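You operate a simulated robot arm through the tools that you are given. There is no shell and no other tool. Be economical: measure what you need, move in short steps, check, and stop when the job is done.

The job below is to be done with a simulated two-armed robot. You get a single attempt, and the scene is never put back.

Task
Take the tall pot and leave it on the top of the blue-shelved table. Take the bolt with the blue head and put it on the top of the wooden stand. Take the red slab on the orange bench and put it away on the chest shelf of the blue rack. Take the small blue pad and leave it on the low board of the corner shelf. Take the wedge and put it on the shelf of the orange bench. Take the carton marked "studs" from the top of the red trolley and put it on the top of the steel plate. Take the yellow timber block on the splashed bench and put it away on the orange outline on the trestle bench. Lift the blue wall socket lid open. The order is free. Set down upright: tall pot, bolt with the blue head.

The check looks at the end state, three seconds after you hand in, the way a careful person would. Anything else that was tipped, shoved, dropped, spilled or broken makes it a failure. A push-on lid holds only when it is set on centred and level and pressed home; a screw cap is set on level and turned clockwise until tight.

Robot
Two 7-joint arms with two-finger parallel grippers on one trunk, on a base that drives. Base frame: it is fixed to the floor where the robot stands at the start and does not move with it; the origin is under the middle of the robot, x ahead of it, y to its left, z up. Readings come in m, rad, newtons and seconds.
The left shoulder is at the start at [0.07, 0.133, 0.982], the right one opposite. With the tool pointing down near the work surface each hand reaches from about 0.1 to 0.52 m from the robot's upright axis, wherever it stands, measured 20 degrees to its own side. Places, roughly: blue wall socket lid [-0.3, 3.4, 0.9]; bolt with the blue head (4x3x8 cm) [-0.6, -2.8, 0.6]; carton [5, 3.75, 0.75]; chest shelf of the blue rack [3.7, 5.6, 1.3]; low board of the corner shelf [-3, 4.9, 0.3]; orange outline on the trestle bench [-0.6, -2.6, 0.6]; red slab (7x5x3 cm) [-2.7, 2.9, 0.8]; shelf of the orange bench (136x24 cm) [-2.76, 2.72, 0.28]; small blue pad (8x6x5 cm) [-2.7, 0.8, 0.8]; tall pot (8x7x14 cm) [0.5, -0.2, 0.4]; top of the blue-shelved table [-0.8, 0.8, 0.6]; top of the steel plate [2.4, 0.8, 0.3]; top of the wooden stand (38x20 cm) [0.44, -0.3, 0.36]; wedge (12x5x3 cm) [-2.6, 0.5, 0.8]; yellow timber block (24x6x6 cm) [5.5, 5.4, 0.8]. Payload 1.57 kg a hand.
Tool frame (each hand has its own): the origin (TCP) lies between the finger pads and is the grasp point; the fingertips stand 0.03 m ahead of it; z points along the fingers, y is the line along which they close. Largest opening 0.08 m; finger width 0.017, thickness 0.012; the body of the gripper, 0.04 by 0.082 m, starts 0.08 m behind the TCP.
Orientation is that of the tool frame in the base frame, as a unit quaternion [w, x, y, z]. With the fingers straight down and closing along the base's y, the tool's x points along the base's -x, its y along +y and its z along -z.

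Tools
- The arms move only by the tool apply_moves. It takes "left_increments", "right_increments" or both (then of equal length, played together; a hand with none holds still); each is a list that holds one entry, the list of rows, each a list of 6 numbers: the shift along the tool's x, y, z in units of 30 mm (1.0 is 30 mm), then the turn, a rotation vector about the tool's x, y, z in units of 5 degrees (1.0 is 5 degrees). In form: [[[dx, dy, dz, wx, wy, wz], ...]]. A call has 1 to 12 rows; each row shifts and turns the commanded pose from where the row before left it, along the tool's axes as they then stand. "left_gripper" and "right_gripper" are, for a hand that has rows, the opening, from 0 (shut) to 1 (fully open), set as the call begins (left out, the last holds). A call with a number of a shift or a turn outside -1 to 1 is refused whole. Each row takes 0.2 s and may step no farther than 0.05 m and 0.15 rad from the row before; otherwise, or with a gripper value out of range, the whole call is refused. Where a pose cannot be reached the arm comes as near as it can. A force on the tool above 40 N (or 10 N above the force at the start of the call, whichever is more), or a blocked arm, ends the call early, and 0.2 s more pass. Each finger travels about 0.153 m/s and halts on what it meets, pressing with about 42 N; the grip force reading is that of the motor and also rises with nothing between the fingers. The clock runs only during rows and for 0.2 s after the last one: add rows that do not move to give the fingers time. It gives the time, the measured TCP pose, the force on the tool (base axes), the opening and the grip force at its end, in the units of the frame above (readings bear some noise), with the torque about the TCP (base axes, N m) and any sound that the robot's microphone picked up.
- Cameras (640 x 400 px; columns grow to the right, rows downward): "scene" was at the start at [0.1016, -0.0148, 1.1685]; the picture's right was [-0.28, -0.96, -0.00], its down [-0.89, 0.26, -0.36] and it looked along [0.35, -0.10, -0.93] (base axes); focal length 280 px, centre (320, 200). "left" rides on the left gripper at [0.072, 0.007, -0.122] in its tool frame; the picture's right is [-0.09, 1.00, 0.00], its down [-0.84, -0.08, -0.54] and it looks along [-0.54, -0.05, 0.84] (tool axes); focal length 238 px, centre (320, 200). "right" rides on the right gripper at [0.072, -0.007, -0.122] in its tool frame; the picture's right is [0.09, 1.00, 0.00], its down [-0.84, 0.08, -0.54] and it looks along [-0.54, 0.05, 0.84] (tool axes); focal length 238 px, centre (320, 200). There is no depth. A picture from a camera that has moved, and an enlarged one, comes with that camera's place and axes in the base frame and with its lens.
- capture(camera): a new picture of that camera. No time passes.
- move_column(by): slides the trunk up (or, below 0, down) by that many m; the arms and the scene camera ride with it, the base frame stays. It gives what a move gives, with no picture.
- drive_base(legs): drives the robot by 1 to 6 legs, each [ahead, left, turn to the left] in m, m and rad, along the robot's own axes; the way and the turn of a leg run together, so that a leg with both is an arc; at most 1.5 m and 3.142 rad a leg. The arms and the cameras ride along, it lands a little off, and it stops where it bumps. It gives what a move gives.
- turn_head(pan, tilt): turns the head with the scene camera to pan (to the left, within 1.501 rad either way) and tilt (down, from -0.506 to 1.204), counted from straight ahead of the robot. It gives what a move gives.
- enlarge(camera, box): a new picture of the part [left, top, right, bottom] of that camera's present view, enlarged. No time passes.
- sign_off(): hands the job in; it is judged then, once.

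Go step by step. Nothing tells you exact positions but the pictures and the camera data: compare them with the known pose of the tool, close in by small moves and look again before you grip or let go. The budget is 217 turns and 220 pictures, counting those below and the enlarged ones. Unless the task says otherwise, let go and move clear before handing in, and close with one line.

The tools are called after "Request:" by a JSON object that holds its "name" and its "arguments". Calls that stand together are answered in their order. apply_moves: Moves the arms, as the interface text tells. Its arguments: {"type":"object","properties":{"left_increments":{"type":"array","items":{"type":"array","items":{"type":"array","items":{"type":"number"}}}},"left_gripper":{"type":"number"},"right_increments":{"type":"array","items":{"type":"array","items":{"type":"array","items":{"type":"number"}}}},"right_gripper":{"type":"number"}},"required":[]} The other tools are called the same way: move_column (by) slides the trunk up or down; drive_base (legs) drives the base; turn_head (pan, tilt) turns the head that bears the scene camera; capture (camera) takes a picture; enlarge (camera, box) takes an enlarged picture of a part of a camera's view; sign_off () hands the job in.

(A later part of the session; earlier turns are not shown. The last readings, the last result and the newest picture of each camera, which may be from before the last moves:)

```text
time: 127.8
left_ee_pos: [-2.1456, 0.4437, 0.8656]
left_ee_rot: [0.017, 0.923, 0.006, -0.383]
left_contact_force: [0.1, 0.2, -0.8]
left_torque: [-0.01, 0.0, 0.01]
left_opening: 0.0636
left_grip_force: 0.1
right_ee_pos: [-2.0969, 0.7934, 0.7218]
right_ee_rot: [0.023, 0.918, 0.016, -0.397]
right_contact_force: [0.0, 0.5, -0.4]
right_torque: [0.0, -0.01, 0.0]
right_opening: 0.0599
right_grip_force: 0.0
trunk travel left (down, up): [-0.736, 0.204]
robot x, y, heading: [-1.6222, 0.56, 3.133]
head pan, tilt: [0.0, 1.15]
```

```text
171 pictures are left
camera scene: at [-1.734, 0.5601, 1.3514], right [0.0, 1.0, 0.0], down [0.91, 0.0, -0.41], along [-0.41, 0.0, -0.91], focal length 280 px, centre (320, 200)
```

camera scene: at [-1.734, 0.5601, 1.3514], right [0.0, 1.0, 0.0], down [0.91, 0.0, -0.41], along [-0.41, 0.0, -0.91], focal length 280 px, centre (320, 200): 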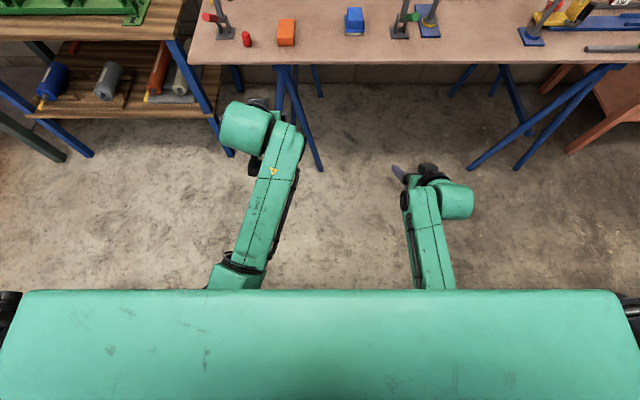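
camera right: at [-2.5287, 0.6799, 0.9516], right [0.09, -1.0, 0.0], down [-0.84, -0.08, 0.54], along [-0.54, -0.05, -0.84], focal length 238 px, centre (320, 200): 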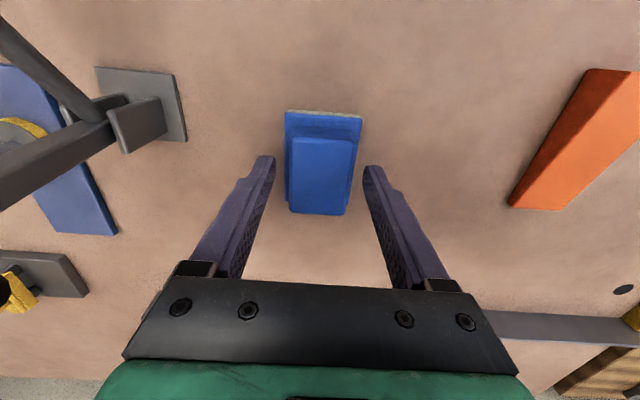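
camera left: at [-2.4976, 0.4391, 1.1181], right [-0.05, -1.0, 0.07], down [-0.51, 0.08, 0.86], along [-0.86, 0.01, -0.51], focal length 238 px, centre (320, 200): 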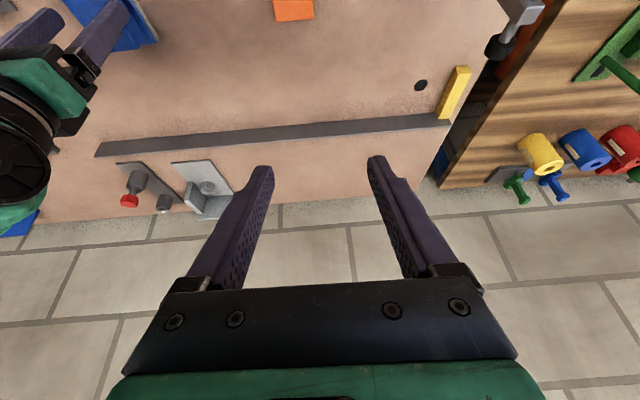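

Both pitches work. I pull the right hand back out of the way, then drive the left hand (pitched) to just above the wedge.

Request:
{"name": "apply_moves", "arguments": {"right_increments": [[[0.75, 0, -0.8, 0, 0, 0], [0.75, 0, -0.8, 0, 0, 0], [0.75, 0, -0.8, 0, 0, 0], [0.75, 0, -0.8, 0, 0, 0], [0.75, 0, -0.8, 0, 0, 0], [0.3, 0, -0.8, 0, 0, 0]]]}}

Request:
{"name": "drive_base", "arguments": {"legs": [[0.395, -0.012, 0]]}}

Request:
{"name": "capture", "arguments": {"camera": "left"}}

Request:
{"name": "turn_head", "arguments": {"pan": 0.0, "tilt": 0.9}}

Request:
{"name": "capture", "arguments": {"camera": "scene"}}

```text
time: 129.2
left_ee_pos: [-2.1447, 0.4436, 0.8676]
left_ee_rot: [0.017, 0.923, 0.007, -0.383]
left_contact_force: [0.0, 0.3, 0.0]
left_torque: [0.01, 0.01, 0.0]
left_opening: 0.0639
left_grip_force: 0.1
right_ee_pos: [-1.9059, 0.8016, 0.7345]
right_ee_rot: [0.022, 0.918, 0.015, -0.397]
right_contact_force: [0.3, -0.1, 0.5]
right_torque: [0.0, 0.03, -0.02]
right_opening: 0.06
right_grip_force: 0.1
trunk travel left (down, up): [-0.736, 0.204]
robot x, y, heading: [-1.6232, 0.5559, 3.14]
head pan, tilt: [0.0, 1.15]
```

```text
time: 131.7
left_ee_pos: [-2.5445, 0.461, 0.8677]
left_ee_rot: [0.014, 0.923, 0.003, -0.384]
left_contact_force: [0.1, 0.2, -0.1]
left_torque: [0.03, -0.02, -0.01]
left_opening: 0.0638
left_grip_force: 0.0
right_ee_pos: [-2.3046, 0.8173, 0.7331]
right_ee_rot: [0.021, 0.918, 0.014, -0.395]
right_contact_force: [0.7, -0.7, 0.1]
right_torque: [-0.01, 0.03, 0.0]
right_opening: 0.0598
right_grip_force: 0.2
trunk travel left (down, up): [-0.736, 0.204]
robot x, y, heading: [-2.0228, 0.5719, 3.132]
head pan, tilt: [0.0, 1.15]
```

```text
170 pictures are left
camera left: at [-2.4073, 0.4574, 0.902], right [-0.05, -0.99, 0.09], down [-0.21, 0.1, 0.97], along [-0.98, 0.03, -0.21], focal length 238 px, centre (320, 200)
```

left: 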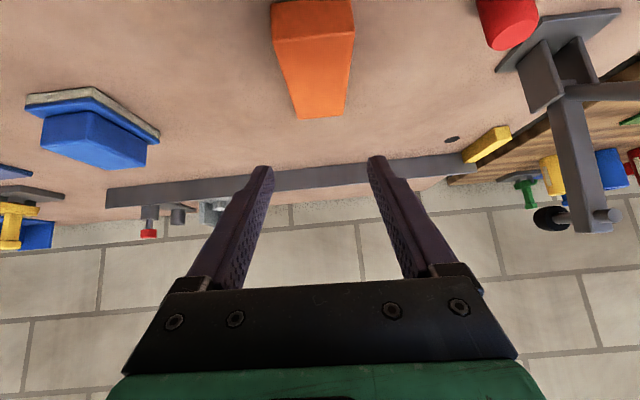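

```text
time: 132.4
left_ee_pos: [-2.5448, 0.4613, 0.8659]
left_ee_rot: [0.015, 0.924, 0.004, -0.383]
left_contact_force: [0.8, -0.8, -0.4]
left_torque: [0.01, -0.01, -0.01]
left_opening: 0.0639
left_grip_force: 0.0
right_ee_pos: [-2.3028, 0.8182, 0.7344]
right_ee_rot: [0.022, 0.918, 0.014, -0.396]
right_contact_force: [0.3, -0.6, -0.2]
right_torque: [0.01, -0.01, -0.04]
right_opening: 0.0597
right_grip_force: 0.0
trunk travel left (down, up): [-0.736, 0.204]
robot x, y, heading: [-2.0204, 0.5735, 3.134]
head pan, tilt: [0.0, 0.901]
```

```text
169 pictures are left
camera scene: at [-2.1482, 0.5753, 1.3682], right [0.01, 1.0, 0.0], down [0.78, -0.01, -0.62], along [-0.62, 0.01, -0.78], focal length 280 px, centre (320, 200)
```

scene: 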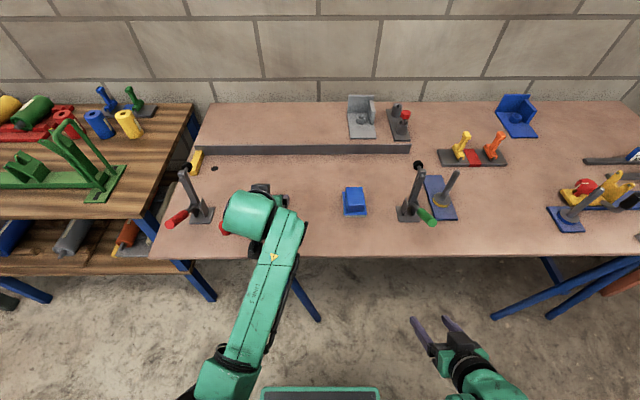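

The wedge is lined up between the fingers. I lower with the trunk and close the left hand.

Request:
{"name": "move_column", "arguments": {"by": -0.083}}

Request:
{"name": "capture", "arguments": {"camera": "left"}}

```text
time: 133.6
left_ee_pos: [-2.5434, 0.4618, 0.7849]
left_ee_rot: [0.014, 0.924, 0.003, -0.383]
left_contact_force: [0.0, -0.3, -0.6]
left_torque: [-0.01, 0.0, 0.0]
left_opening: 0.064
left_grip_force: 0.2
right_ee_pos: [-2.3045, 0.8177, 0.651]
right_ee_rot: [0.022, 0.918, 0.014, -0.395]
right_contact_force: [-0.3, 0.2, 0.4]
right_torque: [0.01, 0.02, -0.01]
right_opening: 0.06
right_grip_force: 0.0
trunk travel left (down, up): [-0.653, 0.287]
robot x, y, heading: [-2.0181, 0.5704, 3.132]
head pan, tilt: [0.0, 0.901]
```

```text
168 pictures are left
camera left: at [-2.4073, 0.4574, 0.8191], right [-0.05, -0.99, 0.09], down [-0.21, 0.1, 0.97], along [-0.98, 0.03, -0.21], focal length 238 px, centre (320, 200)
```

left: 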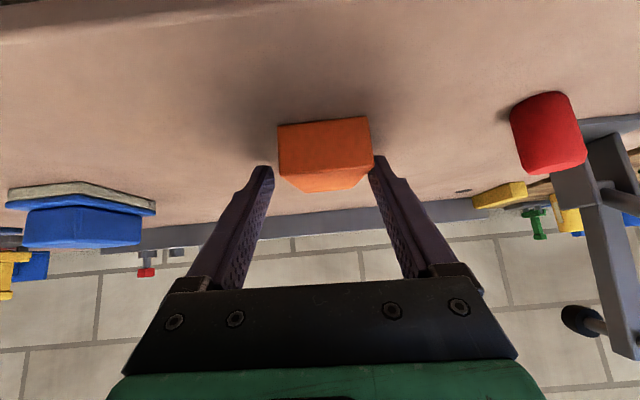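

Good overlap. I close and lift with the trunk.

Request:
{"name": "apply_moves", "arguments": {"left_increments": [[[-0.02, 0, 0.15, 0, 0, 0], [0, 0, 0, 0, 0, 0], [0, 0, 0, 0, 0, 0], [0, 0, 0, 0, 0, 0]]], "left_gripper": 0}}

Request:
{"name": "move_column", "arguments": {"by": 0.13}}

Request:
{"name": "capture", "arguments": {"camera": "left"}}

```text
time: 134.6
left_ee_pos: [-2.5455, 0.4602, 0.7839]
left_ee_rot: [0.014, 0.923, 0.003, -0.385]
left_contact_force: [4.5, -1.2, 12.1]
left_torque: [0.56, -0.89, -0.14]
left_opening: 0.0499
left_grip_force: 42.2
right_ee_pos: [-2.3012, 0.8181, 0.6515]
right_ee_rot: [0.022, 0.917, 0.013, -0.397]
right_contact_force: [0.5, -0.2, -0.1]
right_torque: [-0.02, 0.05, 0.01]
right_opening: 0.0601
right_grip_force: 0.1
trunk travel left (down, up): [-0.653, 0.287]
robot x, y, heading: [-2.0205, 0.5741, 3.134]
head pan, tilt: [0.0, 0.901]
```

```text
time: 136.2
left_ee_pos: [-2.5483, 0.461, 0.9095]
left_ee_rot: [0.013, 0.924, 0.003, -0.382]
left_contact_force: [-0.1, -0.2, -9.8]
left_torque: [0.0, -0.3, -0.02]
left_opening: 0.0499
left_grip_force: 42.2
right_ee_pos: [-2.3052, 0.818, 0.7799]
right_ee_rot: [0.021, 0.919, 0.012, -0.394]
right_contact_force: [0.0, 0.0, -0.4]
right_torque: [-0.03, -0.01, -0.01]
right_opening: 0.0603
right_grip_force: 0.0
trunk travel left (down, up): [-0.783, 0.157]
robot x, y, heading: [-2.0184, 0.5717, 3.133]
head pan, tilt: [0.0, 0.901]
```

```text
167 pictures are left
camera left: at [-2.4121, 0.4568, 0.9454], right [-0.05, -0.99, 0.09], down [-0.21, 0.1, 0.97], along [-0.98, 0.03, -0.21], focal length 238 px, centre (320, 200)
```

left: 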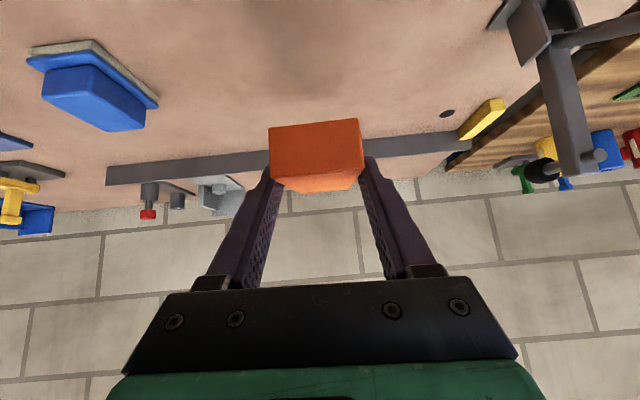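

Wedge is held firmly. Now the right hand: raise, move inward, drive slightly, extend to just behind/above the pad.

Request:
{"name": "apply_moves", "arguments": {"right_increments": [[[-0.55, 0.8, -0.51, 0, 0, 0], [-0.55, 0.8, -0.51, 0, 0, 0], [-0.55, 0.8, -0.51, 0, 0, 0], [-0.55, 0.8, -0.51, 0, 0, 0]]], "right_gripper": 0.8}}

Request:
{"name": "drive_base", "arguments": {"legs": [[0.06, 0.05, 0]]}}

Request:
{"name": "apply_moves", "arguments": {"right_increments": [[[-0.67, 0, 0.71, 0, 0, 0], [-0.67, 0, 0.71, 0, 0, 0], [-0.67, 0, 0.71, 0, 0, 0], [-0.67, 0, 0.71, 0, 0, 0], [-0.67, 0, 0.71, 0, 0, 0], [-0.67, 0, 0.71, 0, 0, 0], [0, 0, 0, 0, 0, 0]]]}}

Request:
{"name": "capture", "arguments": {"camera": "right"}}

Request:
{"name": "capture", "arguments": {"camera": "scene"}}

```text
time: 137.2
left_ee_pos: [-2.5485, 0.461, 0.9111]
left_ee_rot: [0.015, 0.924, 0.002, -0.382]
left_contact_force: [-0.5, 0.0, -7.9]
left_torque: [0.01, -0.29, -0.01]
left_opening: 0.0498
left_grip_force: 41.8
right_ee_pos: [-2.3009, 0.7253, 0.8765]
right_ee_rot: [0.021, 0.918, 0.012, -0.396]
right_contact_force: [0.1, 0.4, -0.7]
right_torque: [-0.02, 0.01, -0.01]
right_opening: 0.0641
right_grip_force: 0.1
trunk travel left (down, up): [-0.783, 0.157]
robot x, y, heading: [-2.0232, 0.5765, 3.134]
head pan, tilt: [0.0, 0.901]
```

```text
time: 138.2
left_ee_pos: [-2.6077, 0.4117, 0.9119]
left_ee_rot: [0.015, 0.924, 0.004, -0.383]
left_contact_force: [-0.7, 1.2, -9.3]
left_torque: [-0.01, -0.27, 0.01]
left_opening: 0.0501
left_grip_force: 42.0
right_ee_pos: [-2.3603, 0.6756, 0.8751]
right_ee_rot: [0.021, 0.918, 0.013, -0.395]
right_contact_force: [-0.3, -0.1, 0.6]
right_torque: [0.01, 0.03, 0.0]
right_opening: 0.064
right_grip_force: 0.0
trunk travel left (down, up): [-0.783, 0.157]
robot x, y, heading: [-2.0807, 0.527, 3.132]
head pan, tilt: [0.0, 0.901]
```

```text
time: 139.8
left_ee_pos: [-2.6084, 0.4114, 0.9097]
left_ee_rot: [0.014, 0.924, 0.004, -0.382]
left_contact_force: [-0.3, -0.2, -9.5]
left_torque: [0.0, -0.27, -0.02]
left_opening: 0.0498
left_grip_force: 42.1
right_ee_pos: [-2.536, 0.6666, 0.8744]
right_ee_rot: [0.02, 0.919, 0.013, -0.394]
right_contact_force: [0.1, 0.5, -1.0]
right_torque: [-0.04, 0.02, 0.01]
right_opening: 0.0642
right_grip_force: 0.1
trunk travel left (down, up): [-0.783, 0.157]
robot x, y, heading: [-2.0779, 0.5267, 3.137]
head pan, tilt: [0.0, 0.901]
```

```text
166 pictures are left
camera right: at [-2.3993, 0.681, 0.9074], right [0.11, -0.99, -0.04], down [-0.18, -0.06, 0.98], along [-0.98, -0.1, -0.18], focal length 238 px, centre (320, 200)
```

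right: 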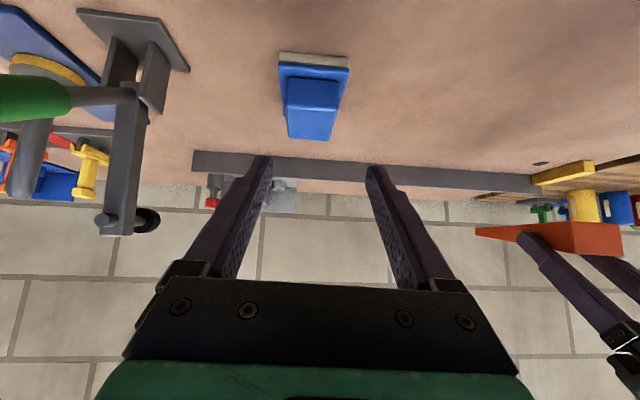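

```text
165 pictures are left
camera scene: at [-2.2101, 0.5257, 1.4152], right [0.01, 1.0, 0.0], down [0.78, -0.01, -0.62], along [-0.62, 0.01, -0.78], focal length 280 px, centre (320, 200)
```

scene: 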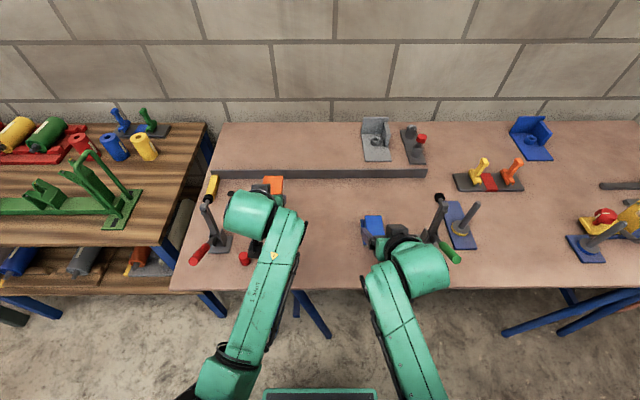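

Pad block centre is ≈[-2.602, 0.67]. I move forward, then down onto the block, and check.

Request:
{"name": "apply_moves", "arguments": {"right_increments": [[[-0.72, 0, 0.78, 0, 0, 0], [-0.72, 0, 0.78, 0, 0, 0], [0.6, 0, 0.56, 0, 0, 0], [0.6, 0, 0.56, 0, 0, 0], [0.6, 0, 0.56, 0, 0, 0], [0, 0, 0, 0, 0, 0]]]}}

Request:
{"name": "capture", "arguments": {"camera": "right"}}

```text
time: 141.0
left_ee_pos: [-2.6064, 0.4109, 0.9091]
left_ee_rot: [0.014, 0.925, 0.003, -0.38]
left_contact_force: [-1.4, 0.5, -9.0]
left_torque: [0.02, -0.25, 0.0]
left_opening: 0.05
left_grip_force: 42.6
right_ee_pos: [-2.6067, 0.6625, 0.8222]
right_ee_rot: [0.018, 0.91, 0.016, -0.413]
right_contact_force: [2.8, 0.2, 12.9]
right_torque: [0.41, 0.1, -0.08]
right_opening: 0.0637
right_grip_force: 0.1
trunk travel left (down, up): [-0.783, 0.157]
robot x, y, heading: [-2.0814, 0.5267, 3.132]
head pan, tilt: [0.0, 0.901]
stopped in row 5 (right hand): the force on the tool passed its limit at 47 N (the readings are from after the stop); the commanded pose is now the measured one
```

```text
164 pictures are left
camera right: at [-2.4676, 0.6771, 0.8491], right [0.11, -0.99, -0.05], down [-0.14, -0.06, 0.99], along [-0.98, -0.1, -0.15], focal length 238 px, centre (320, 200)
```

right: 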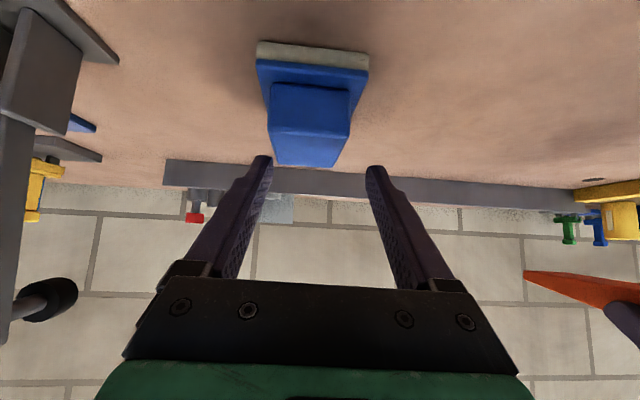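

A finger met the block's edge; the hand is about 1 cm off in y. I rise, shift, open wider and descend again.

Request:
{"name": "apply_moves", "arguments": {"right_increments": [[[-0.4, 0, -0.5, 0, 0, 0], [0.15, -0.36, -0.1, 0, 0, 0], [0.5, 0, 0.5, 0, 0, 0], [0.35, 0, 0.35, 0, 0, 0], [0.15, 0, 0.15, 0, 0, 0], [0, 0, 0, 0, 0, 0]]], "right_gripper": 0.95}}

Request:
{"name": "capture", "arguments": {"camera": "right"}}

```text
time: 142.4
left_ee_pos: [-2.6088, 0.411, 0.9097]
left_ee_rot: [0.014, 0.924, 0.003, -0.382]
left_contact_force: [0.4, -0.2, -9.2]
left_torque: [0.02, -0.25, 0.0]
left_opening: 0.0497
left_grip_force: 41.8
right_ee_pos: [-2.6002, 0.6743, 0.7939]
right_ee_rot: [0.019, 0.913, 0.016, -0.408]
right_contact_force: [-0.5, 0.2, 0.0]
right_torque: [0.0, 0.0, -0.05]
right_opening: 0.0759
right_grip_force: 0.1
trunk travel left (down, up): [-0.783, 0.157]
robot x, y, heading: [-2.0825, 0.5253, 3.131]
head pan, tilt: [0.0, 0.901]
```

```text
163 pictures are left
camera right: at [-2.4621, 0.688, 0.8219], right [0.11, -0.99, -0.05], down [-0.15, -0.06, 0.99], along [-0.98, -0.1, -0.16], focal length 238 px, centre (320, 200)
```

right: 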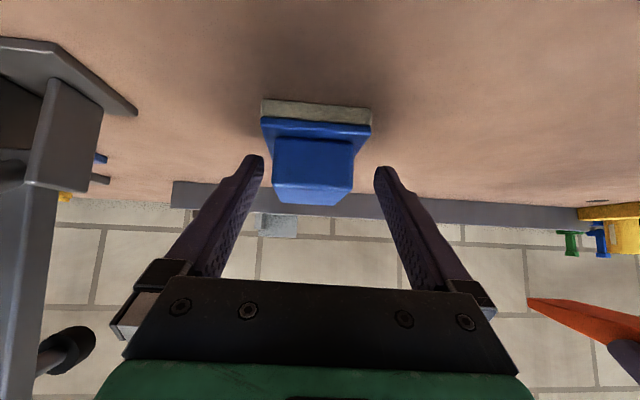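

Fingers straddle the block above its base plate. I close and lift with the trunk.

Request:
{"name": "apply_moves", "arguments": {"right_increments": [[[0, 0, 0, 0, 0, 0], [0, 0, 0, 0, 0, 0], [0, 0, 0, 0, 0, 0], [0, 0, 0, 0, 0, 0]]], "right_gripper": 0}}

Request:
{"name": "move_column", "arguments": {"by": 0.12}}

Request:
{"name": "capture", "arguments": {"camera": "right"}}

```text
time: 143.4
left_ee_pos: [-2.6093, 0.4108, 0.9113]
left_ee_rot: [0.013, 0.924, 0.003, -0.382]
left_contact_force: [-0.8, 0.0, -9.2]
left_torque: [0.04, -0.28, 0.01]
left_opening: 0.0498
left_grip_force: 42.0
right_ee_pos: [-2.6016, 0.6736, 0.7943]
right_ee_rot: [0.019, 0.912, 0.016, -0.409]
right_contact_force: [-0.6, 0.9, 2.0]
right_torque: [0.07, 0.14, -0.08]
right_opening: 0.0454
right_grip_force: 41.9
trunk travel left (down, up): [-0.783, 0.157]
robot x, y, heading: [-2.0811, 0.5227, 3.133]
head pan, tilt: [0.0, 0.901]
```

```text
time: 144.9
left_ee_pos: [-2.61, 0.4112, 1.0306]
left_ee_rot: [0.014, 0.924, 0.002, -0.381]
left_contact_force: [0.2, 0.5, -9.5]
left_torque: [0.01, -0.28, -0.01]
left_opening: 0.0495
left_grip_force: 41.7
right_ee_pos: [-2.6005, 0.6749, 0.9139]
right_ee_rot: [0.019, 0.913, 0.016, -0.408]
right_contact_force: [-0.2, -0.4, -0.8]
right_torque: [0.02, 0.02, 0.04]
right_opening: 0.0454
right_grip_force: 41.9
trunk travel left (down, up): [-0.903, 0.037]
robot x, y, heading: [-2.0826, 0.5233, 3.129]
head pan, tilt: [0.0, 0.901]
```

```text
162 pictures are left
camera right: at [-2.4623, 0.6879, 0.9418], right [0.11, -0.99, -0.05], down [-0.15, -0.06, 0.99], along [-0.98, -0.1, -0.16], focal length 238 px, centre (320, 200)
```

right: 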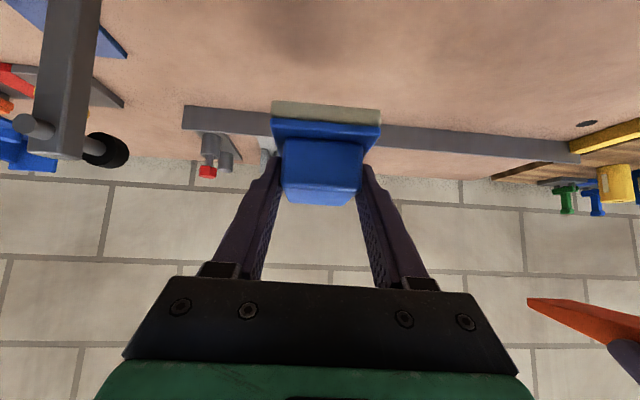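

Both are held in the pitched grip. I drive to the orange bench again and look at its shelf from lower down.

Request:
{"name": "drive_base", "arguments": {"legs": [[-0.4, 0, 0], [0, -1.1, 0], [0, -1.1, 0]]}}

Request:
{"name": "move_column", "arguments": {"by": -0.55}}

Request:
{"name": "turn_head", "arguments": {"pan": 0.0, "tilt": 0.45}}

Request:
{"name": "capture", "arguments": {"camera": "scene"}}

```text
time: 157.8
left_ee_pos: [-2.2017, 2.5977, 1.0306]
left_ee_rot: [0.015, 0.924, 0.004, -0.382]
left_contact_force: [0.9, 0.6, -8.8]
left_torque: [0.03, -0.26, -0.01]
left_opening: 0.0499
left_grip_force: 42.2
right_ee_pos: [-2.1917, 2.862, 0.9133]
right_ee_rot: [0.02, 0.913, 0.017, -0.408]
right_contact_force: [-0.4, 0.1, -0.8]
right_torque: [0.01, 0.01, 0.0]
right_opening: 0.0451
right_grip_force: 42.3
trunk travel left (down, up): [-0.903, 0.037]
robot x, y, heading: [-1.6723, 2.7125, 3.136]
head pan, tilt: [0.0, 0.901]
```

```text
refused: -0.55 is not a number from -0.4 to 0.4
```

```text
time: 158.8
left_ee_pos: [-2.2012, 2.5988, 1.0299]
left_ee_rot: [0.014, 0.925, 0.004, -0.381]
left_contact_force: [0.7, 0.0, -9.0]
left_torque: [0.02, -0.25, 0.0]
left_opening: 0.0496
left_grip_force: 42.2
right_ee_pos: [-2.1921, 2.8606, 0.913]
right_ee_rot: [0.019, 0.913, 0.016, -0.408]
right_contact_force: [0.9, 1.3, 0.0]
right_torque: [-0.02, 0.0, 0.04]
right_opening: 0.0452
right_grip_force: 42.4
trunk travel left (down, up): [-0.903, 0.037]
robot x, y, heading: [-1.6755, 2.7155, 3.133]
head pan, tilt: [0.0, 0.45]
```

```text
161 pictures are left
camera scene: at [-1.8194, 2.7145, 1.5733], right [0.01, 1.0, 0.0], down [0.44, 0.0, -0.9], along [-0.9, 0.01, -0.44], focal length 280 px, centre (320, 200)
```

scene: 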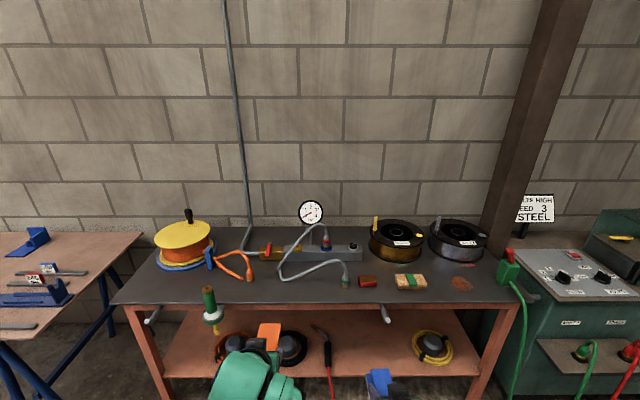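

The shelf is free for y ≈ 2.82–3.15; I'll set the wedge at y ≈ 3.05. I retract the right hand, lower the trunk, and shift north.

Request:
{"name": "apply_moves", "arguments": {"right_increments": [[[0.7, -0.4, -0.77, 0, 0, 0], [0.7, -0.4, -0.77, 0, 0, 0], [0.7, -0.4, -0.77, 0, 0, 0], [0.7, -0.4, -0.77, 0, 0, 0], [0.7, 0, -0.77, 0, 0, 0], [0.7, 0, -0.77, 0, 0, 0], [0.7, 0, -0.77, 0, 0, 0], [0.7, 0, -0.77, 0, 0, 0]]]}}

Request:
{"name": "move_column", "arguments": {"by": -0.35}}

Request:
{"name": "move_column", "arguments": {"by": -0.3}}

Request:
{"name": "drive_base", "arguments": {"legs": [[0, -0.45, 0]]}}

Request:
{"name": "turn_head", "arguments": {"pan": 0.1, "tilt": 0.4}}

Request:
{"name": "capture", "arguments": {"camera": "scene"}}

Request:
{"name": "capture", "arguments": {"camera": "left"}}

```text
time: 160.6
left_ee_pos: [-2.199, 2.5985, 1.0296]
left_ee_rot: [0.015, 0.924, 0.005, -0.382]
left_contact_force: [0.5, -0.2, -9.0]
left_torque: [-0.01, -0.26, 0.03]
left_opening: 0.0498
left_grip_force: 42.0
right_ee_pos: [-1.9436, 2.9216, 0.9109]
right_ee_rot: [0.019, 0.912, 0.017, -0.408]
right_contact_force: [0.0, -0.7, 0.1]
right_torque: [-0.03, 0.0, 0.0]
right_opening: 0.0454
right_grip_force: 41.7
trunk travel left (down, up): [-0.903, 0.037]
robot x, y, heading: [-1.6721, 2.7154, 3.134]
head pan, tilt: [0.0, 0.45]
```

```text
time: 164.0
left_ee_pos: [-2.1999, 2.5988, 0.6797]
left_ee_rot: [0.014, 0.925, 0.003, -0.38]
left_contact_force: [0.1, -0.3, -9.7]
left_torque: [0.03, -0.26, -0.03]
left_opening: 0.0495
left_grip_force: 41.6
right_ee_pos: [-1.944, 2.9223, 0.5616]
right_ee_rot: [0.019, 0.913, 0.016, -0.408]
right_contact_force: [0.5, 0.3, 0.3]
right_torque: [-0.03, -0.04, 0.02]
right_opening: 0.0453
right_grip_force: 41.8
trunk travel left (down, up): [-0.553, 0.387]
robot x, y, heading: [-1.674, 2.7129, 3.135]
head pan, tilt: [0.0, 0.45]
```

```text
time: 167.0
left_ee_pos: [-2.1985, 2.5981, 0.379]
left_ee_rot: [0.014, 0.924, 0.005, -0.382]
left_contact_force: [-0.1, -0.1, -8.5]
left_torque: [0.0, -0.26, 0.0]
left_opening: 0.0494
left_grip_force: 41.6
right_ee_pos: [-1.9424, 2.9235, 0.2611]
right_ee_rot: [0.019, 0.912, 0.017, -0.409]
right_contact_force: [0.1, -0.4, -0.6]
right_torque: [-0.04, 0.01, -0.01]
right_opening: 0.0452
right_grip_force: 42.3
trunk travel left (down, up): [-0.253, 0.687]
robot x, y, heading: [-1.6749, 2.7153, 3.135]
head pan, tilt: [0.0, 0.45]
```

```text
time: 169.6
left_ee_pos: [-2.1959, 3.0385, 0.3791]
left_ee_rot: [0.014, 0.925, 0.003, -0.381]
left_contact_force: [0.0, -0.1, -8.2]
left_torque: [0.02, -0.27, -0.04]
left_opening: 0.0496
left_grip_force: 41.8
right_ee_pos: [-1.9391, 3.3617, 0.2611]
right_ee_rot: [0.02, 0.913, 0.016, -0.408]
right_contact_force: [0.4, -0.3, -1.0]
right_torque: [0.01, -0.02, 0.02]
right_opening: 0.0452
right_grip_force: 41.8
trunk travel left (down, up): [-0.253, 0.687]
robot x, y, heading: [-1.6699, 3.1528, 3.137]
head pan, tilt: [0.0, 0.45]
```

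```text
time: 170.3
left_ee_pos: [-2.1966, 3.0385, 0.3797]
left_ee_rot: [0.015, 0.924, 0.003, -0.382]
left_contact_force: [-0.3, 0.4, -9.5]
left_torque: [0.02, -0.29, -0.01]
left_opening: 0.05
left_grip_force: 42.0
right_ee_pos: [-1.9411, 3.3606, 0.2615]
right_ee_rot: [0.02, 0.913, 0.017, -0.408]
right_contact_force: [0.3, 0.0, -0.9]
right_torque: [-0.01, -0.05, -0.01]
right_opening: 0.0451
right_grip_force: 42.1
trunk travel left (down, up): [-0.253, 0.687]
robot x, y, heading: [-1.6681, 3.1469, 3.133]
head pan, tilt: [0.099, 0.4]
```

```text
160 pictures are left
camera scene: at [-1.8156, 3.1448, 0.928], right [-0.09, 1.0, 0.0], down [0.39, 0.04, -0.92], along [-0.92, -0.08, -0.39], focal length 280 px, centre (320, 200)
```

scene: 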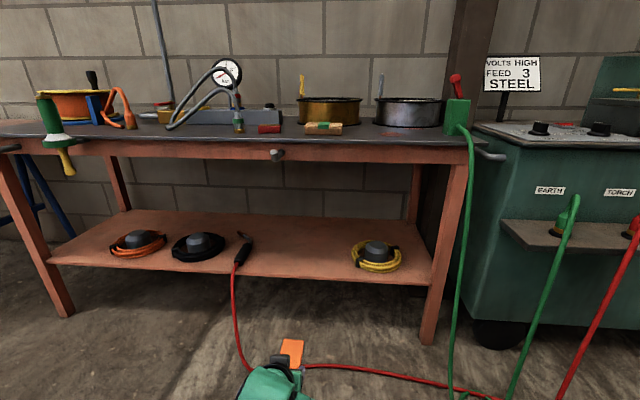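

```text
159 pictures are left
camera left: at [-2.0601, 3.0354, 0.4148], right [-0.05, -0.99, 0.09], down [-0.21, 0.1, 0.97], along [-0.98, 0.03, -0.22], focal length 238 px, centre (320, 200)
```

left: 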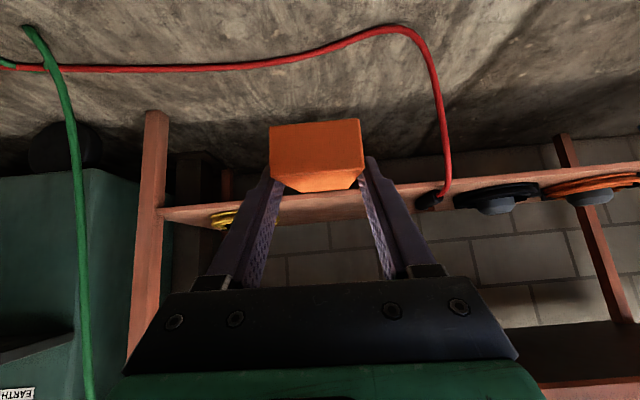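

Clear view: free shelf between torch handle (y≈2.78) and coil (y≈3.28); the red hose lies on the floor at x≈-2.5, just beyond where my base will stop. I drive in 0.49 m.

Request:
{"name": "drive_base", "arguments": {"legs": [[0.49, 0, 0]]}}

Request:
{"name": "capture", "arguments": {"camera": "left"}}

Request:
{"name": "capture", "arguments": {"camera": "scene"}}

```text
time: 173.2
left_ee_pos: [-2.6824, 3.043, 0.3795]
left_ee_rot: [0.014, 0.924, 0.003, -0.381]
left_contact_force: [-0.2, -0.1, -9.0]
left_torque: [0.01, -0.27, -0.01]
left_opening: 0.0498
left_grip_force: 42.0
right_ee_pos: [-2.425, 3.3659, 0.2623]
right_ee_rot: [0.019, 0.912, 0.016, -0.409]
right_contact_force: [0.2, -0.7, -1.6]
right_torque: [-0.02, -0.01, -0.01]
right_opening: 0.0451
right_grip_force: 42.0
trunk travel left (down, up): [-0.253, 0.687]
robot x, y, heading: [-2.1558, 3.1563, 3.132]
head pan, tilt: [0.099, 0.4]
```

```text
158 pictures are left
camera left: at [-2.5456, 3.0401, 0.4149], right [-0.05, -0.99, 0.09], down [-0.21, 0.1, 0.97], along [-0.98, 0.03, -0.22], focal length 238 px, centre (320, 200)
```

left: 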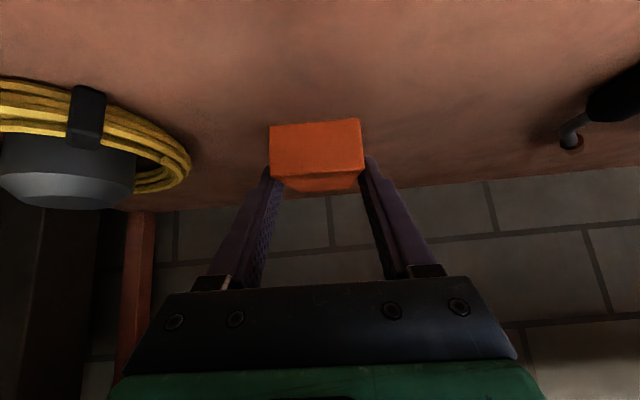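

```text
157 pictures are left
camera scene: at [-2.301, 3.1491, 0.928], right [-0.09, 1.0, 0.0], down [0.39, 0.04, -0.92], along [-0.92, -0.08, -0.39], focal length 280 px, centre (320, 200)
```

scene: 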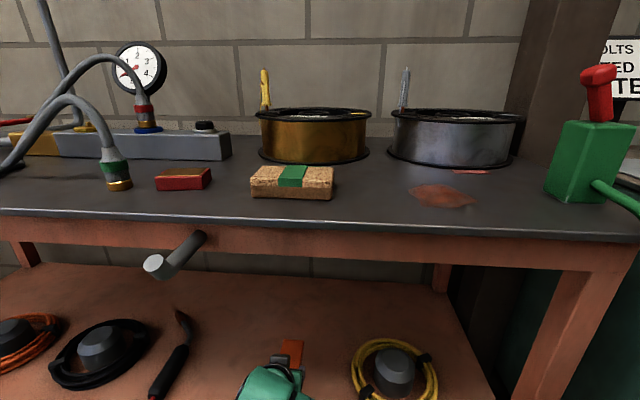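

Positioned over the free shelf. I lower 5.5 cm with the trunk, then finish with small arm steps.

Request:
{"name": "move_column", "arguments": {"by": -0.055}}

Request:
{"name": "apply_moves", "arguments": {"left_increments": [[[0.08, 0, 0.08, 0, 0, 0], [0.08, 0, 0.08, 0, 0, 0], [0.08, 0, 0.08, 0, 0, 0], [0, 0, 0, 0, 0, 0]]]}}

Request:
{"name": "capture", "arguments": {"camera": "left"}}

```text
time: 174.2
left_ee_pos: [-2.6826, 3.0439, 0.3233]
left_ee_rot: [0.013, 0.924, 0.003, -0.381]
left_contact_force: [-0.1, -0.3, -9.1]
left_torque: [0.0, -0.27, 0.03]
left_opening: 0.0497
left_grip_force: 41.7
right_ee_pos: [-2.4256, 3.3658, 0.208]
right_ee_rot: [0.019, 0.912, 0.015, -0.41]
right_contact_force: [-14.9, 0.9, 4.4]
right_torque: [-0.15, -0.71, -0.5]
right_opening: 0.0452
right_grip_force: 41.7
trunk travel left (down, up): [-0.198, 0.742]
robot x, y, heading: [-2.1569, 3.1553, 3.133]
head pan, tilt: [0.099, 0.4]
```

```text
time: 175.2
left_ee_pos: [-2.6822, 3.0444, 0.3194]
left_ee_rot: [0.014, 0.922, 0.003, -0.388]
left_contact_force: [-5.9, -2.9, 17.6]
left_torque: [0.55, 0.51, 0.04]
left_opening: 0.0497
left_grip_force: 42.0
right_ee_pos: [-2.4262, 3.3656, 0.2088]
right_ee_rot: [0.019, 0.911, 0.015, -0.412]
right_contact_force: [-19.4, 1.0, 10.5]
right_torque: [-0.38, -1.19, -0.65]
right_opening: 0.0451
right_grip_force: 42.3
trunk travel left (down, up): [-0.198, 0.742]
robot x, y, heading: [-2.1549, 3.1552, 3.131]
head pan, tilt: [0.099, 0.4]
```

```text
156 pictures are left
camera left: at [-2.5456, 3.0406, 0.3532], right [-0.05, -0.99, 0.09], down [-0.2, 0.1, 0.97], along [-0.98, 0.03, -0.2], focal length 238 px, centre (320, 200)
```

left: 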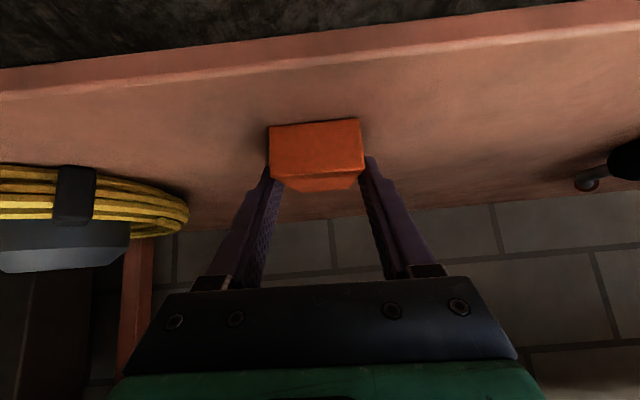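

The wedge rests on the shelf (17 N). The right hand brushes my own base, so I release the wedge now and back the left hand out, then raise the trunk.

Request:
{"name": "apply_moves", "arguments": {"left_increments": [[[0, 0, 0, 0, 0, 0], [0, 0, 0, 0, 0, 0], [0, 0, 0, 0, 0, 0]]], "left_gripper": 0.8}}

Request:
{"name": "apply_moves", "arguments": {"left_increments": [[[0, 0, -0.5, 0, 0, 0], [0, 0, -0.8, 0, 0, 0], [0, 0, -0.8, 0, 0, 0]]]}}

Request:
{"name": "move_column", "arguments": {"by": 0.06}}

Request:
{"name": "drive_base", "arguments": {"legs": [[-0.4, 0, 0]]}}

Request:
{"name": "capture", "arguments": {"camera": "scene"}}

Request:
{"name": "capture", "arguments": {"camera": "right"}}

```text
time: 175.9
left_ee_pos: [-2.6814, 3.0445, 0.3144]
left_ee_rot: [0.014, 0.924, 0.002, -0.382]
left_contact_force: [-0.4, -0.8, -0.5]
left_torque: [-0.02, -0.04, -0.02]
left_opening: 0.0641
left_grip_force: 0.1
right_ee_pos: [-2.4258, 3.3664, 0.2083]
right_ee_rot: [0.02, 0.911, 0.016, -0.411]
right_contact_force: [-11.8, 0.9, 20.8]
right_torque: [-0.79, -1.52, -0.3]
right_opening: 0.0453
right_grip_force: 42.5
trunk travel left (down, up): [-0.198, 0.742]
robot x, y, heading: [-2.1573, 3.1566, 3.136]
head pan, tilt: [0.099, 0.4]
```

```text
time: 176.8
left_ee_pos: [-2.6385, 3.0399, 0.36]
left_ee_rot: [0.022, 0.923, 0.001, -0.384]
left_contact_force: [-0.1, 0.4, -0.6]
left_torque: [0.0, -0.01, -0.05]
left_opening: 0.0639
left_grip_force: 0.1
right_ee_pos: [-2.4251, 3.3663, 0.2076]
right_ee_rot: [0.019, 0.912, 0.015, -0.41]
right_contact_force: [-16.3, -0.4, 17.5]
right_torque: [-0.58, -1.47, -0.54]
right_opening: 0.0451
right_grip_force: 41.6
trunk travel left (down, up): [-0.198, 0.742]
robot x, y, heading: [-2.1536, 3.156, 3.129]
head pan, tilt: [0.099, 0.4]
```

```text
time: 177.8
left_ee_pos: [-2.6377, 3.0414, 0.418]
left_ee_rot: [0.021, 0.923, -0.001, -0.383]
left_contact_force: [0.3, 0.4, 0.2]
left_torque: [-0.02, 0.0, -0.02]
left_opening: 0.0641
left_grip_force: 0.0
right_ee_pos: [-2.4247, 3.3657, 0.266]
right_ee_rot: [0.02, 0.912, 0.016, -0.409]
right_contact_force: [-0.3, -0.1, -1.0]
right_torque: [-0.01, -0.04, 0.01]
right_opening: 0.0451
right_grip_force: 41.2
trunk travel left (down, up): [-0.258, 0.682]
robot x, y, heading: [-2.1554, 3.1532, 3.13]
head pan, tilt: [0.099, 0.4]
```

```text
time: 180.2
left_ee_pos: [-2.2384, 3.038, 0.4178]
left_ee_rot: [0.021, 0.924, -0.001, -0.381]
left_contact_force: [-0.3, -0.3, 0.0]
left_torque: [0.0, 0.01, -0.02]
left_opening: 0.0642
left_grip_force: 0.2
right_ee_pos: [-2.0256, 3.3641, 0.2657]
right_ee_rot: [0.018, 0.912, 0.015, -0.409]
right_contact_force: [-0.2, -0.4, -0.7]
right_torque: [0.01, 0.0, 0.01]
right_opening: 0.045
right_grip_force: 41.5
trunk travel left (down, up): [-0.258, 0.682]
robot x, y, heading: [-1.756, 3.1561, 3.132]
head pan, tilt: [0.099, 0.4]
```

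```text
155 pictures are left
camera scene: at [-1.9005, 3.1456, 0.9333], right [-0.09, 1.0, 0.0], down [0.39, 0.03, -0.92], along [-0.92, -0.08, -0.39], focal length 280 px, centre (320, 200)
```

scene: 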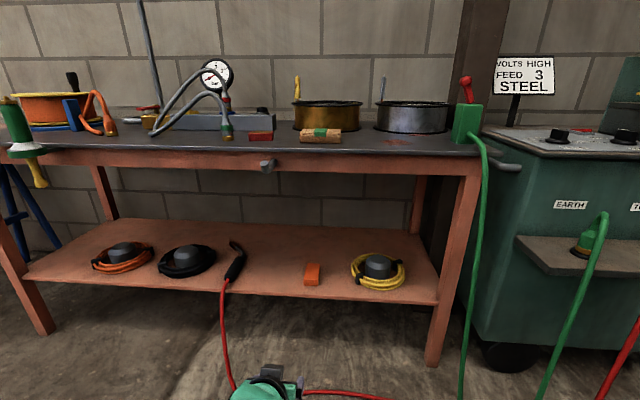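

```text
154 pictures are left
camera right: at [-1.8869, 3.3765, 0.2945], right [0.1, -0.99, -0.05], down [-0.15, -0.06, 0.99], along [-0.98, -0.09, -0.15], focal length 238 px, centre (320, 200)
```

right: 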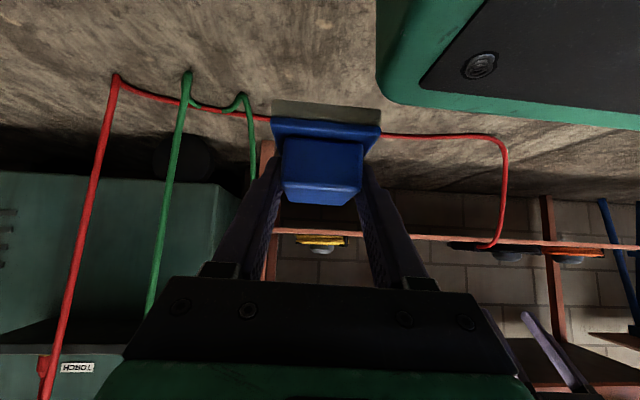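

The wedge lies flat on the shelf, hose untouched. Next the red slab near [-2.69, 2.915]: I raise the trunk and approach with the left hand still pitched, fully open.

Request:
{"name": "move_column", "arguments": {"by": 0.4}}

Request:
{"name": "move_column", "arguments": {"by": 0.1}}

Request:
{"name": "drive_base", "arguments": {"legs": [[0, 0.125, 0.01], [0.3, 0, 0]]}}

Request:
{"name": "apply_moves", "arguments": {"left_increments": [[[0, 0, 0, 0, 0, 0], [0, 0, 0, 0, 0, 0]]], "left_gripper": 1.0}}

Request:
{"name": "capture", "arguments": {"camera": "left"}}

Request:
{"name": "turn_head", "arguments": {"pan": 0.1, "tilt": 0.75}}

Request:
{"name": "capture", "arguments": {"camera": "scene"}}

```text
time: 184.1
left_ee_pos: [-2.2387, 3.0383, 0.8168]
left_ee_rot: [0.022, 0.924, -0.002, -0.381]
left_contact_force: [-0.2, -0.1, 0.2]
left_torque: [0.0, -0.03, 0.03]
left_opening: 0.0641
left_grip_force: 0.0
right_ee_pos: [-2.0256, 3.3627, 0.6667]
right_ee_rot: [0.019, 0.912, 0.015, -0.409]
right_contact_force: [-0.1, 0.8, -0.5]
right_torque: [0.04, -0.02, 0.06]
right_opening: 0.0454
right_grip_force: 41.9
trunk travel left (down, up): [-0.658, 0.282]
robot x, y, heading: [-1.7547, 3.1515, 3.128]
head pan, tilt: [0.099, 0.4]
```

```text
time: 185.4
left_ee_pos: [-2.2379, 3.0378, 0.9169]
left_ee_rot: [0.02, 0.924, -0.003, -0.381]
left_contact_force: [-0.8, 0.2, 0.6]
left_torque: [-0.02, 0.03, -0.03]
left_opening: 0.0639
left_grip_force: 0.1
right_ee_pos: [-2.0257, 3.3639, 0.7669]
right_ee_rot: [0.019, 0.912, 0.014, -0.409]
right_contact_force: [0.7, -0.7, -0.2]
right_torque: [0.01, -0.05, 0.01]
right_opening: 0.0452
right_grip_force: 41.7
trunk travel left (down, up): [-0.758, 0.182]
robot x, y, heading: [-1.7552, 3.1532, 3.129]
head pan, tilt: [0.099, 0.4]
```

```text
time: 188.3
left_ee_pos: [-2.5416, 2.9118, 0.918]
left_ee_rot: [0.022, 0.924, 0.0, -0.382]
left_contact_force: [0.3, -0.2, 0.7]
left_torque: [-0.01, 0.0, -0.01]
left_opening: 0.064
left_grip_force: 0.1
right_ee_pos: [-2.3309, 3.2374, 0.7675]
right_ee_rot: [0.019, 0.912, 0.016, -0.409]
right_contact_force: [-0.4, 0.0, -0.6]
right_torque: [-0.01, 0.01, 0.01]
right_opening: 0.0452
right_grip_force: 42.0
trunk travel left (down, up): [-0.758, 0.182]
robot x, y, heading: [-2.0612, 3.0262, 3.135]
head pan, tilt: [0.099, 0.4]
```

```text
time: 188.9
left_ee_pos: [-2.5422, 2.9121, 0.9165]
left_ee_rot: [0.022, 0.924, 0.0, -0.381]
left_contact_force: [-0.2, -0.7, 0.1]
left_torque: [0.03, 0.02, -0.01]
left_opening: 0.0799
left_grip_force: 0.1
right_ee_pos: [-2.3313, 3.2369, 0.7661]
right_ee_rot: [0.019, 0.912, 0.016, -0.409]
right_contact_force: [0.0, 0.5, -0.5]
right_torque: [-0.02, -0.03, -0.02]
right_opening: 0.0454
right_grip_force: 42.0
trunk travel left (down, up): [-0.758, 0.182]
robot x, y, heading: [-2.0595, 3.0315, 3.131]
head pan, tilt: [0.099, 0.4]
```

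```text
153 pictures are left
camera left: at [-2.4051, 2.9091, 0.9532], right [-0.05, -0.99, 0.11], down [-0.21, 0.12, 0.97], along [-0.98, 0.02, -0.22], focal length 238 px, centre (320, 200)
```

left: 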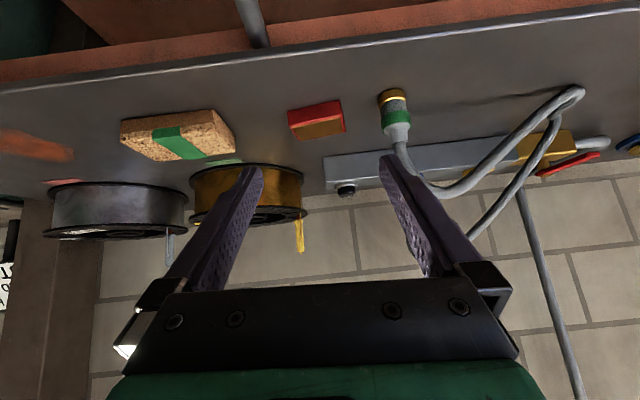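

```text
time: 189.8
left_ee_pos: [-2.5417, 2.9129, 0.9172]
left_ee_rot: [0.023, 0.924, 0.0, -0.382]
left_contact_force: [0.1, 0.8, 0.2]
left_torque: [0.01, -0.05, 0.01]
left_opening: 0.08
left_grip_force: 0.0
right_ee_pos: [-2.3296, 3.2381, 0.7667]
right_ee_rot: [0.019, 0.912, 0.017, -0.409]
right_contact_force: [0.3, -0.5, -0.6]
right_torque: [-0.03, 0.04, -0.01]
right_opening: 0.0452
right_grip_force: 42.3
trunk travel left (down, up): [-0.758, 0.182]
robot x, y, heading: [-2.0584, 3.0301, 3.136]
head pan, tilt: [0.099, 0.75]
```

```text
152 pictures are left
camera scene: at [-2.1952, 3.0222, 1.4022], right [-0.09, 1.0, 0.0], down [0.68, 0.06, -0.73], along [-0.73, -0.07, -0.68], focal length 280 px, centre (320, 200)
```

scene: 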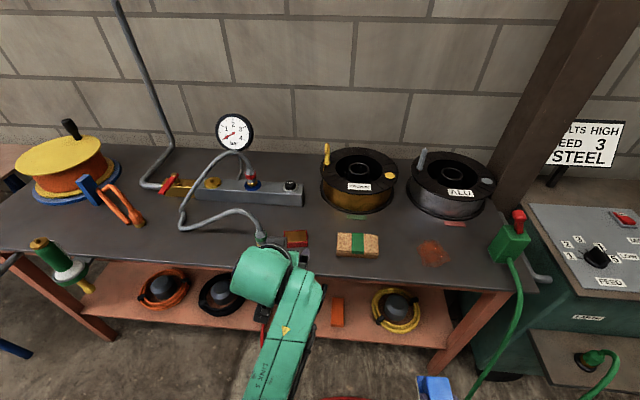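

Slab centre ≈ [-2.686, 2.908]. I approach: drive 0.09, extend 0.04, lower 0.085, then check alignment for the 7 cm width.

Request:
{"name": "drive_base", "arguments": {"legs": [[0.09, 0, 0]]}}

Request:
{"name": "apply_moves", "arguments": {"left_increments": [[[-0.47, 0.08, 0.47, 0, 0, 0], [-0.47, 0.08, 0.47, 0, 0, 0], [0, 0, 0, 0, 0, 0]]]}}

Request:
{"name": "move_column", "arguments": {"by": -0.075}}

Request:
{"name": "capture", "arguments": {"camera": "left"}}

Request:
{"name": "enlarge", "arguments": {"camera": "scene", "box": [240, 200, 400, 300]}}

```text
time: 190.9
left_ee_pos: [-2.6323, 2.9126, 0.9182]
left_ee_rot: [0.022, 0.924, -0.001, -0.382]
left_contact_force: [-0.4, 0.2, -0.4]
left_torque: [0.03, -0.01, 0.03]
left_opening: 0.0801
left_grip_force: 0.1
right_ee_pos: [-2.4222, 3.2381, 0.7669]
right_ee_rot: [0.02, 0.912, 0.017, -0.409]
right_contact_force: [0.0, -0.6, -1.6]
right_torque: [-0.05, -0.02, 0.02]
right_opening: 0.0451
right_grip_force: 42.0
trunk travel left (down, up): [-0.758, 0.182]
robot x, y, heading: [-2.149, 3.0299, 3.138]
head pan, tilt: [0.099, 0.75]
```

```text
time: 191.7
left_ee_pos: [-2.6683, 2.9028, 0.9163]
left_ee_rot: [0.028, 0.925, -0.001, -0.379]
left_contact_force: [0.4, 0.5, -0.5]
left_torque: [0.0, 0.0, -0.02]
left_opening: 0.08
left_grip_force: 0.0
right_ee_pos: [-2.421, 3.2378, 0.7667]
right_ee_rot: [0.02, 0.912, 0.017, -0.41]
right_contact_force: [0.7, 0.2, -0.4]
right_torque: [-0.01, 0.0, -0.02]
right_opening: 0.0452
right_grip_force: 42.4
trunk travel left (down, up): [-0.758, 0.182]
robot x, y, heading: [-2.1511, 3.0278, 3.137]
head pan, tilt: [0.099, 0.75]
```

```text
time: 192.8
left_ee_pos: [-2.6709, 2.9036, 0.8433]
left_ee_rot: [0.028, 0.923, -0.001, -0.383]
left_contact_force: [0.1, 0.7, 0.2]
left_torque: [0.0, -0.02, -0.03]
left_opening: 0.0802
left_grip_force: 0.0
right_ee_pos: [-2.421, 3.2384, 0.6921]
right_ee_rot: [0.02, 0.912, 0.017, -0.409]
right_contact_force: [0.2, -0.4, -0.7]
right_torque: [0.01, 0.02, -0.01]
right_opening: 0.0452
right_grip_force: 42.5
trunk travel left (down, up): [-0.683, 0.257]
robot x, y, heading: [-2.1501, 3.0311, 3.136]
head pan, tilt: [0.099, 0.75]
```

```text
151 pictures are left
camera left: at [-2.5337, 2.9011, 0.8789], right [-0.05, -0.99, 0.12], down [-0.21, 0.12, 0.97], along [-0.98, 0.02, -0.22], focal length 238 px, centre (320, 200)
```

left: 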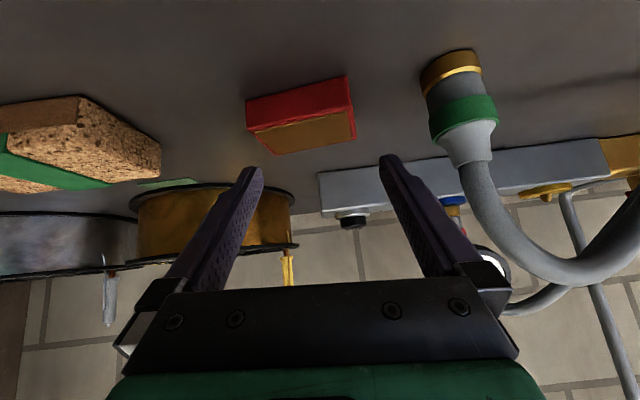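

```text
4.00 times, centred on (320, 250) of scene
camera zoom: at [-2.2858, 3.0228, 1.3272], right [-0.09, 1.0, 0.0], down [0.68, 0.06, -0.73], along [-0.73, -0.07, -0.68], focal length 1120 px, centre (320, 0)
```

zoom: 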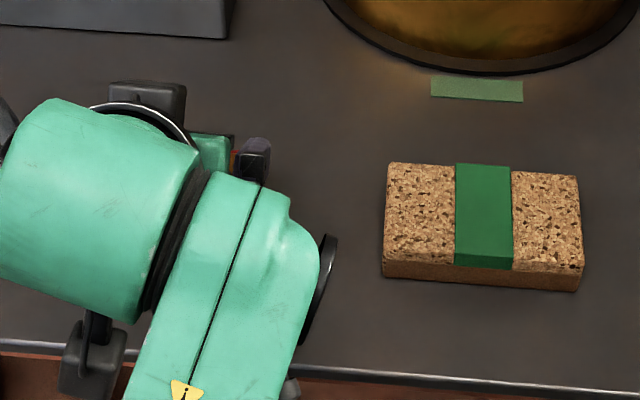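

The slab is yawed ≈7° (south end nearer me). I twist the hand to match, shift 6 mm, and recheck.

Request:
{"name": "apply_moves", "arguments": {"left_increments": [[[0, -0.2, 0, 0, 0, -0.7], [0, 0, 0, 0, 0, -0.68], [0, 0, 0, 0, 0, 0]]]}}

Request:
{"name": "move_column", "arguments": {"by": -0.02}}

Request:
{"name": "capture", "arguments": {"camera": "left"}}

```text
time: 193.6
left_ee_pos: [-2.6714, 2.8938, 0.841]
left_ee_rot: [0.031, 0.921, 0.046, -0.385]
left_contact_force: [-0.3, 0.7, -0.3]
left_torque: [-0.02, -0.02, -0.02]
left_opening: 0.08
left_grip_force: 0.0
right_ee_pos: [-2.4213, 3.2378, 0.691]
right_ee_rot: [0.02, 0.912, 0.017, -0.408]
right_contact_force: [-0.6, -0.5, -0.5]
right_torque: [-0.02, 0.02, 0.01]
right_opening: 0.0454
right_grip_force: 41.7
trunk travel left (down, up): [-0.683, 0.257]
robot x, y, heading: [-2.1499, 3.0276, 3.139]
head pan, tilt: [0.099, 0.75]
```

```text
time: 194.2
left_ee_pos: [-2.6738, 2.894, 0.8292]
left_ee_rot: [0.03, 0.915, 0.046, -0.399]
left_contact_force: [1.9, 0.0, 11.1]
left_torque: [0.49, 0.14, -0.08]
left_opening: 0.0796
left_grip_force: 0.1
right_ee_pos: [-2.4208, 3.2389, 0.6719]
right_ee_rot: [0.019, 0.912, 0.016, -0.41]
right_contact_force: [0.0, 0.6, -1.2]
right_torque: [-0.02, -0.02, 0.0]
right_opening: 0.0454
right_grip_force: 41.9
trunk travel left (down, up): [-0.663, 0.277]
robot x, y, heading: [-2.1503, 3.03, 3.138]
head pan, tilt: [0.099, 0.75]
stopped: the force on the tool passed its limit at 43 N (the readings are from after the stop); the commanded pose is now the measured one
```

```text
149 pictures are left
camera left: at [-2.5348, 2.9019, 0.8592], right [0.05, -1.0, 0.09], down [-0.18, 0.08, 0.98], along [-0.98, -0.06, -0.18], focal length 238 px, centre (320, 200)
```

left: 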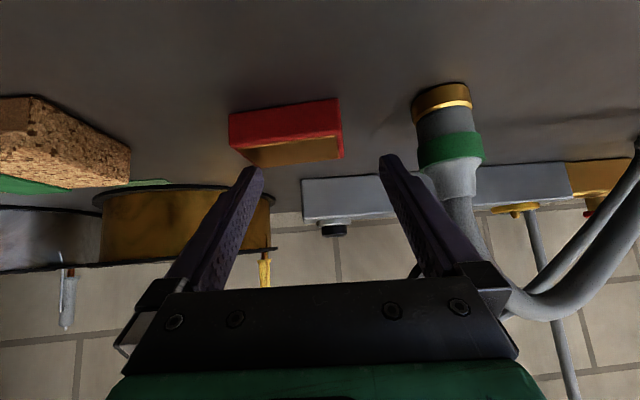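

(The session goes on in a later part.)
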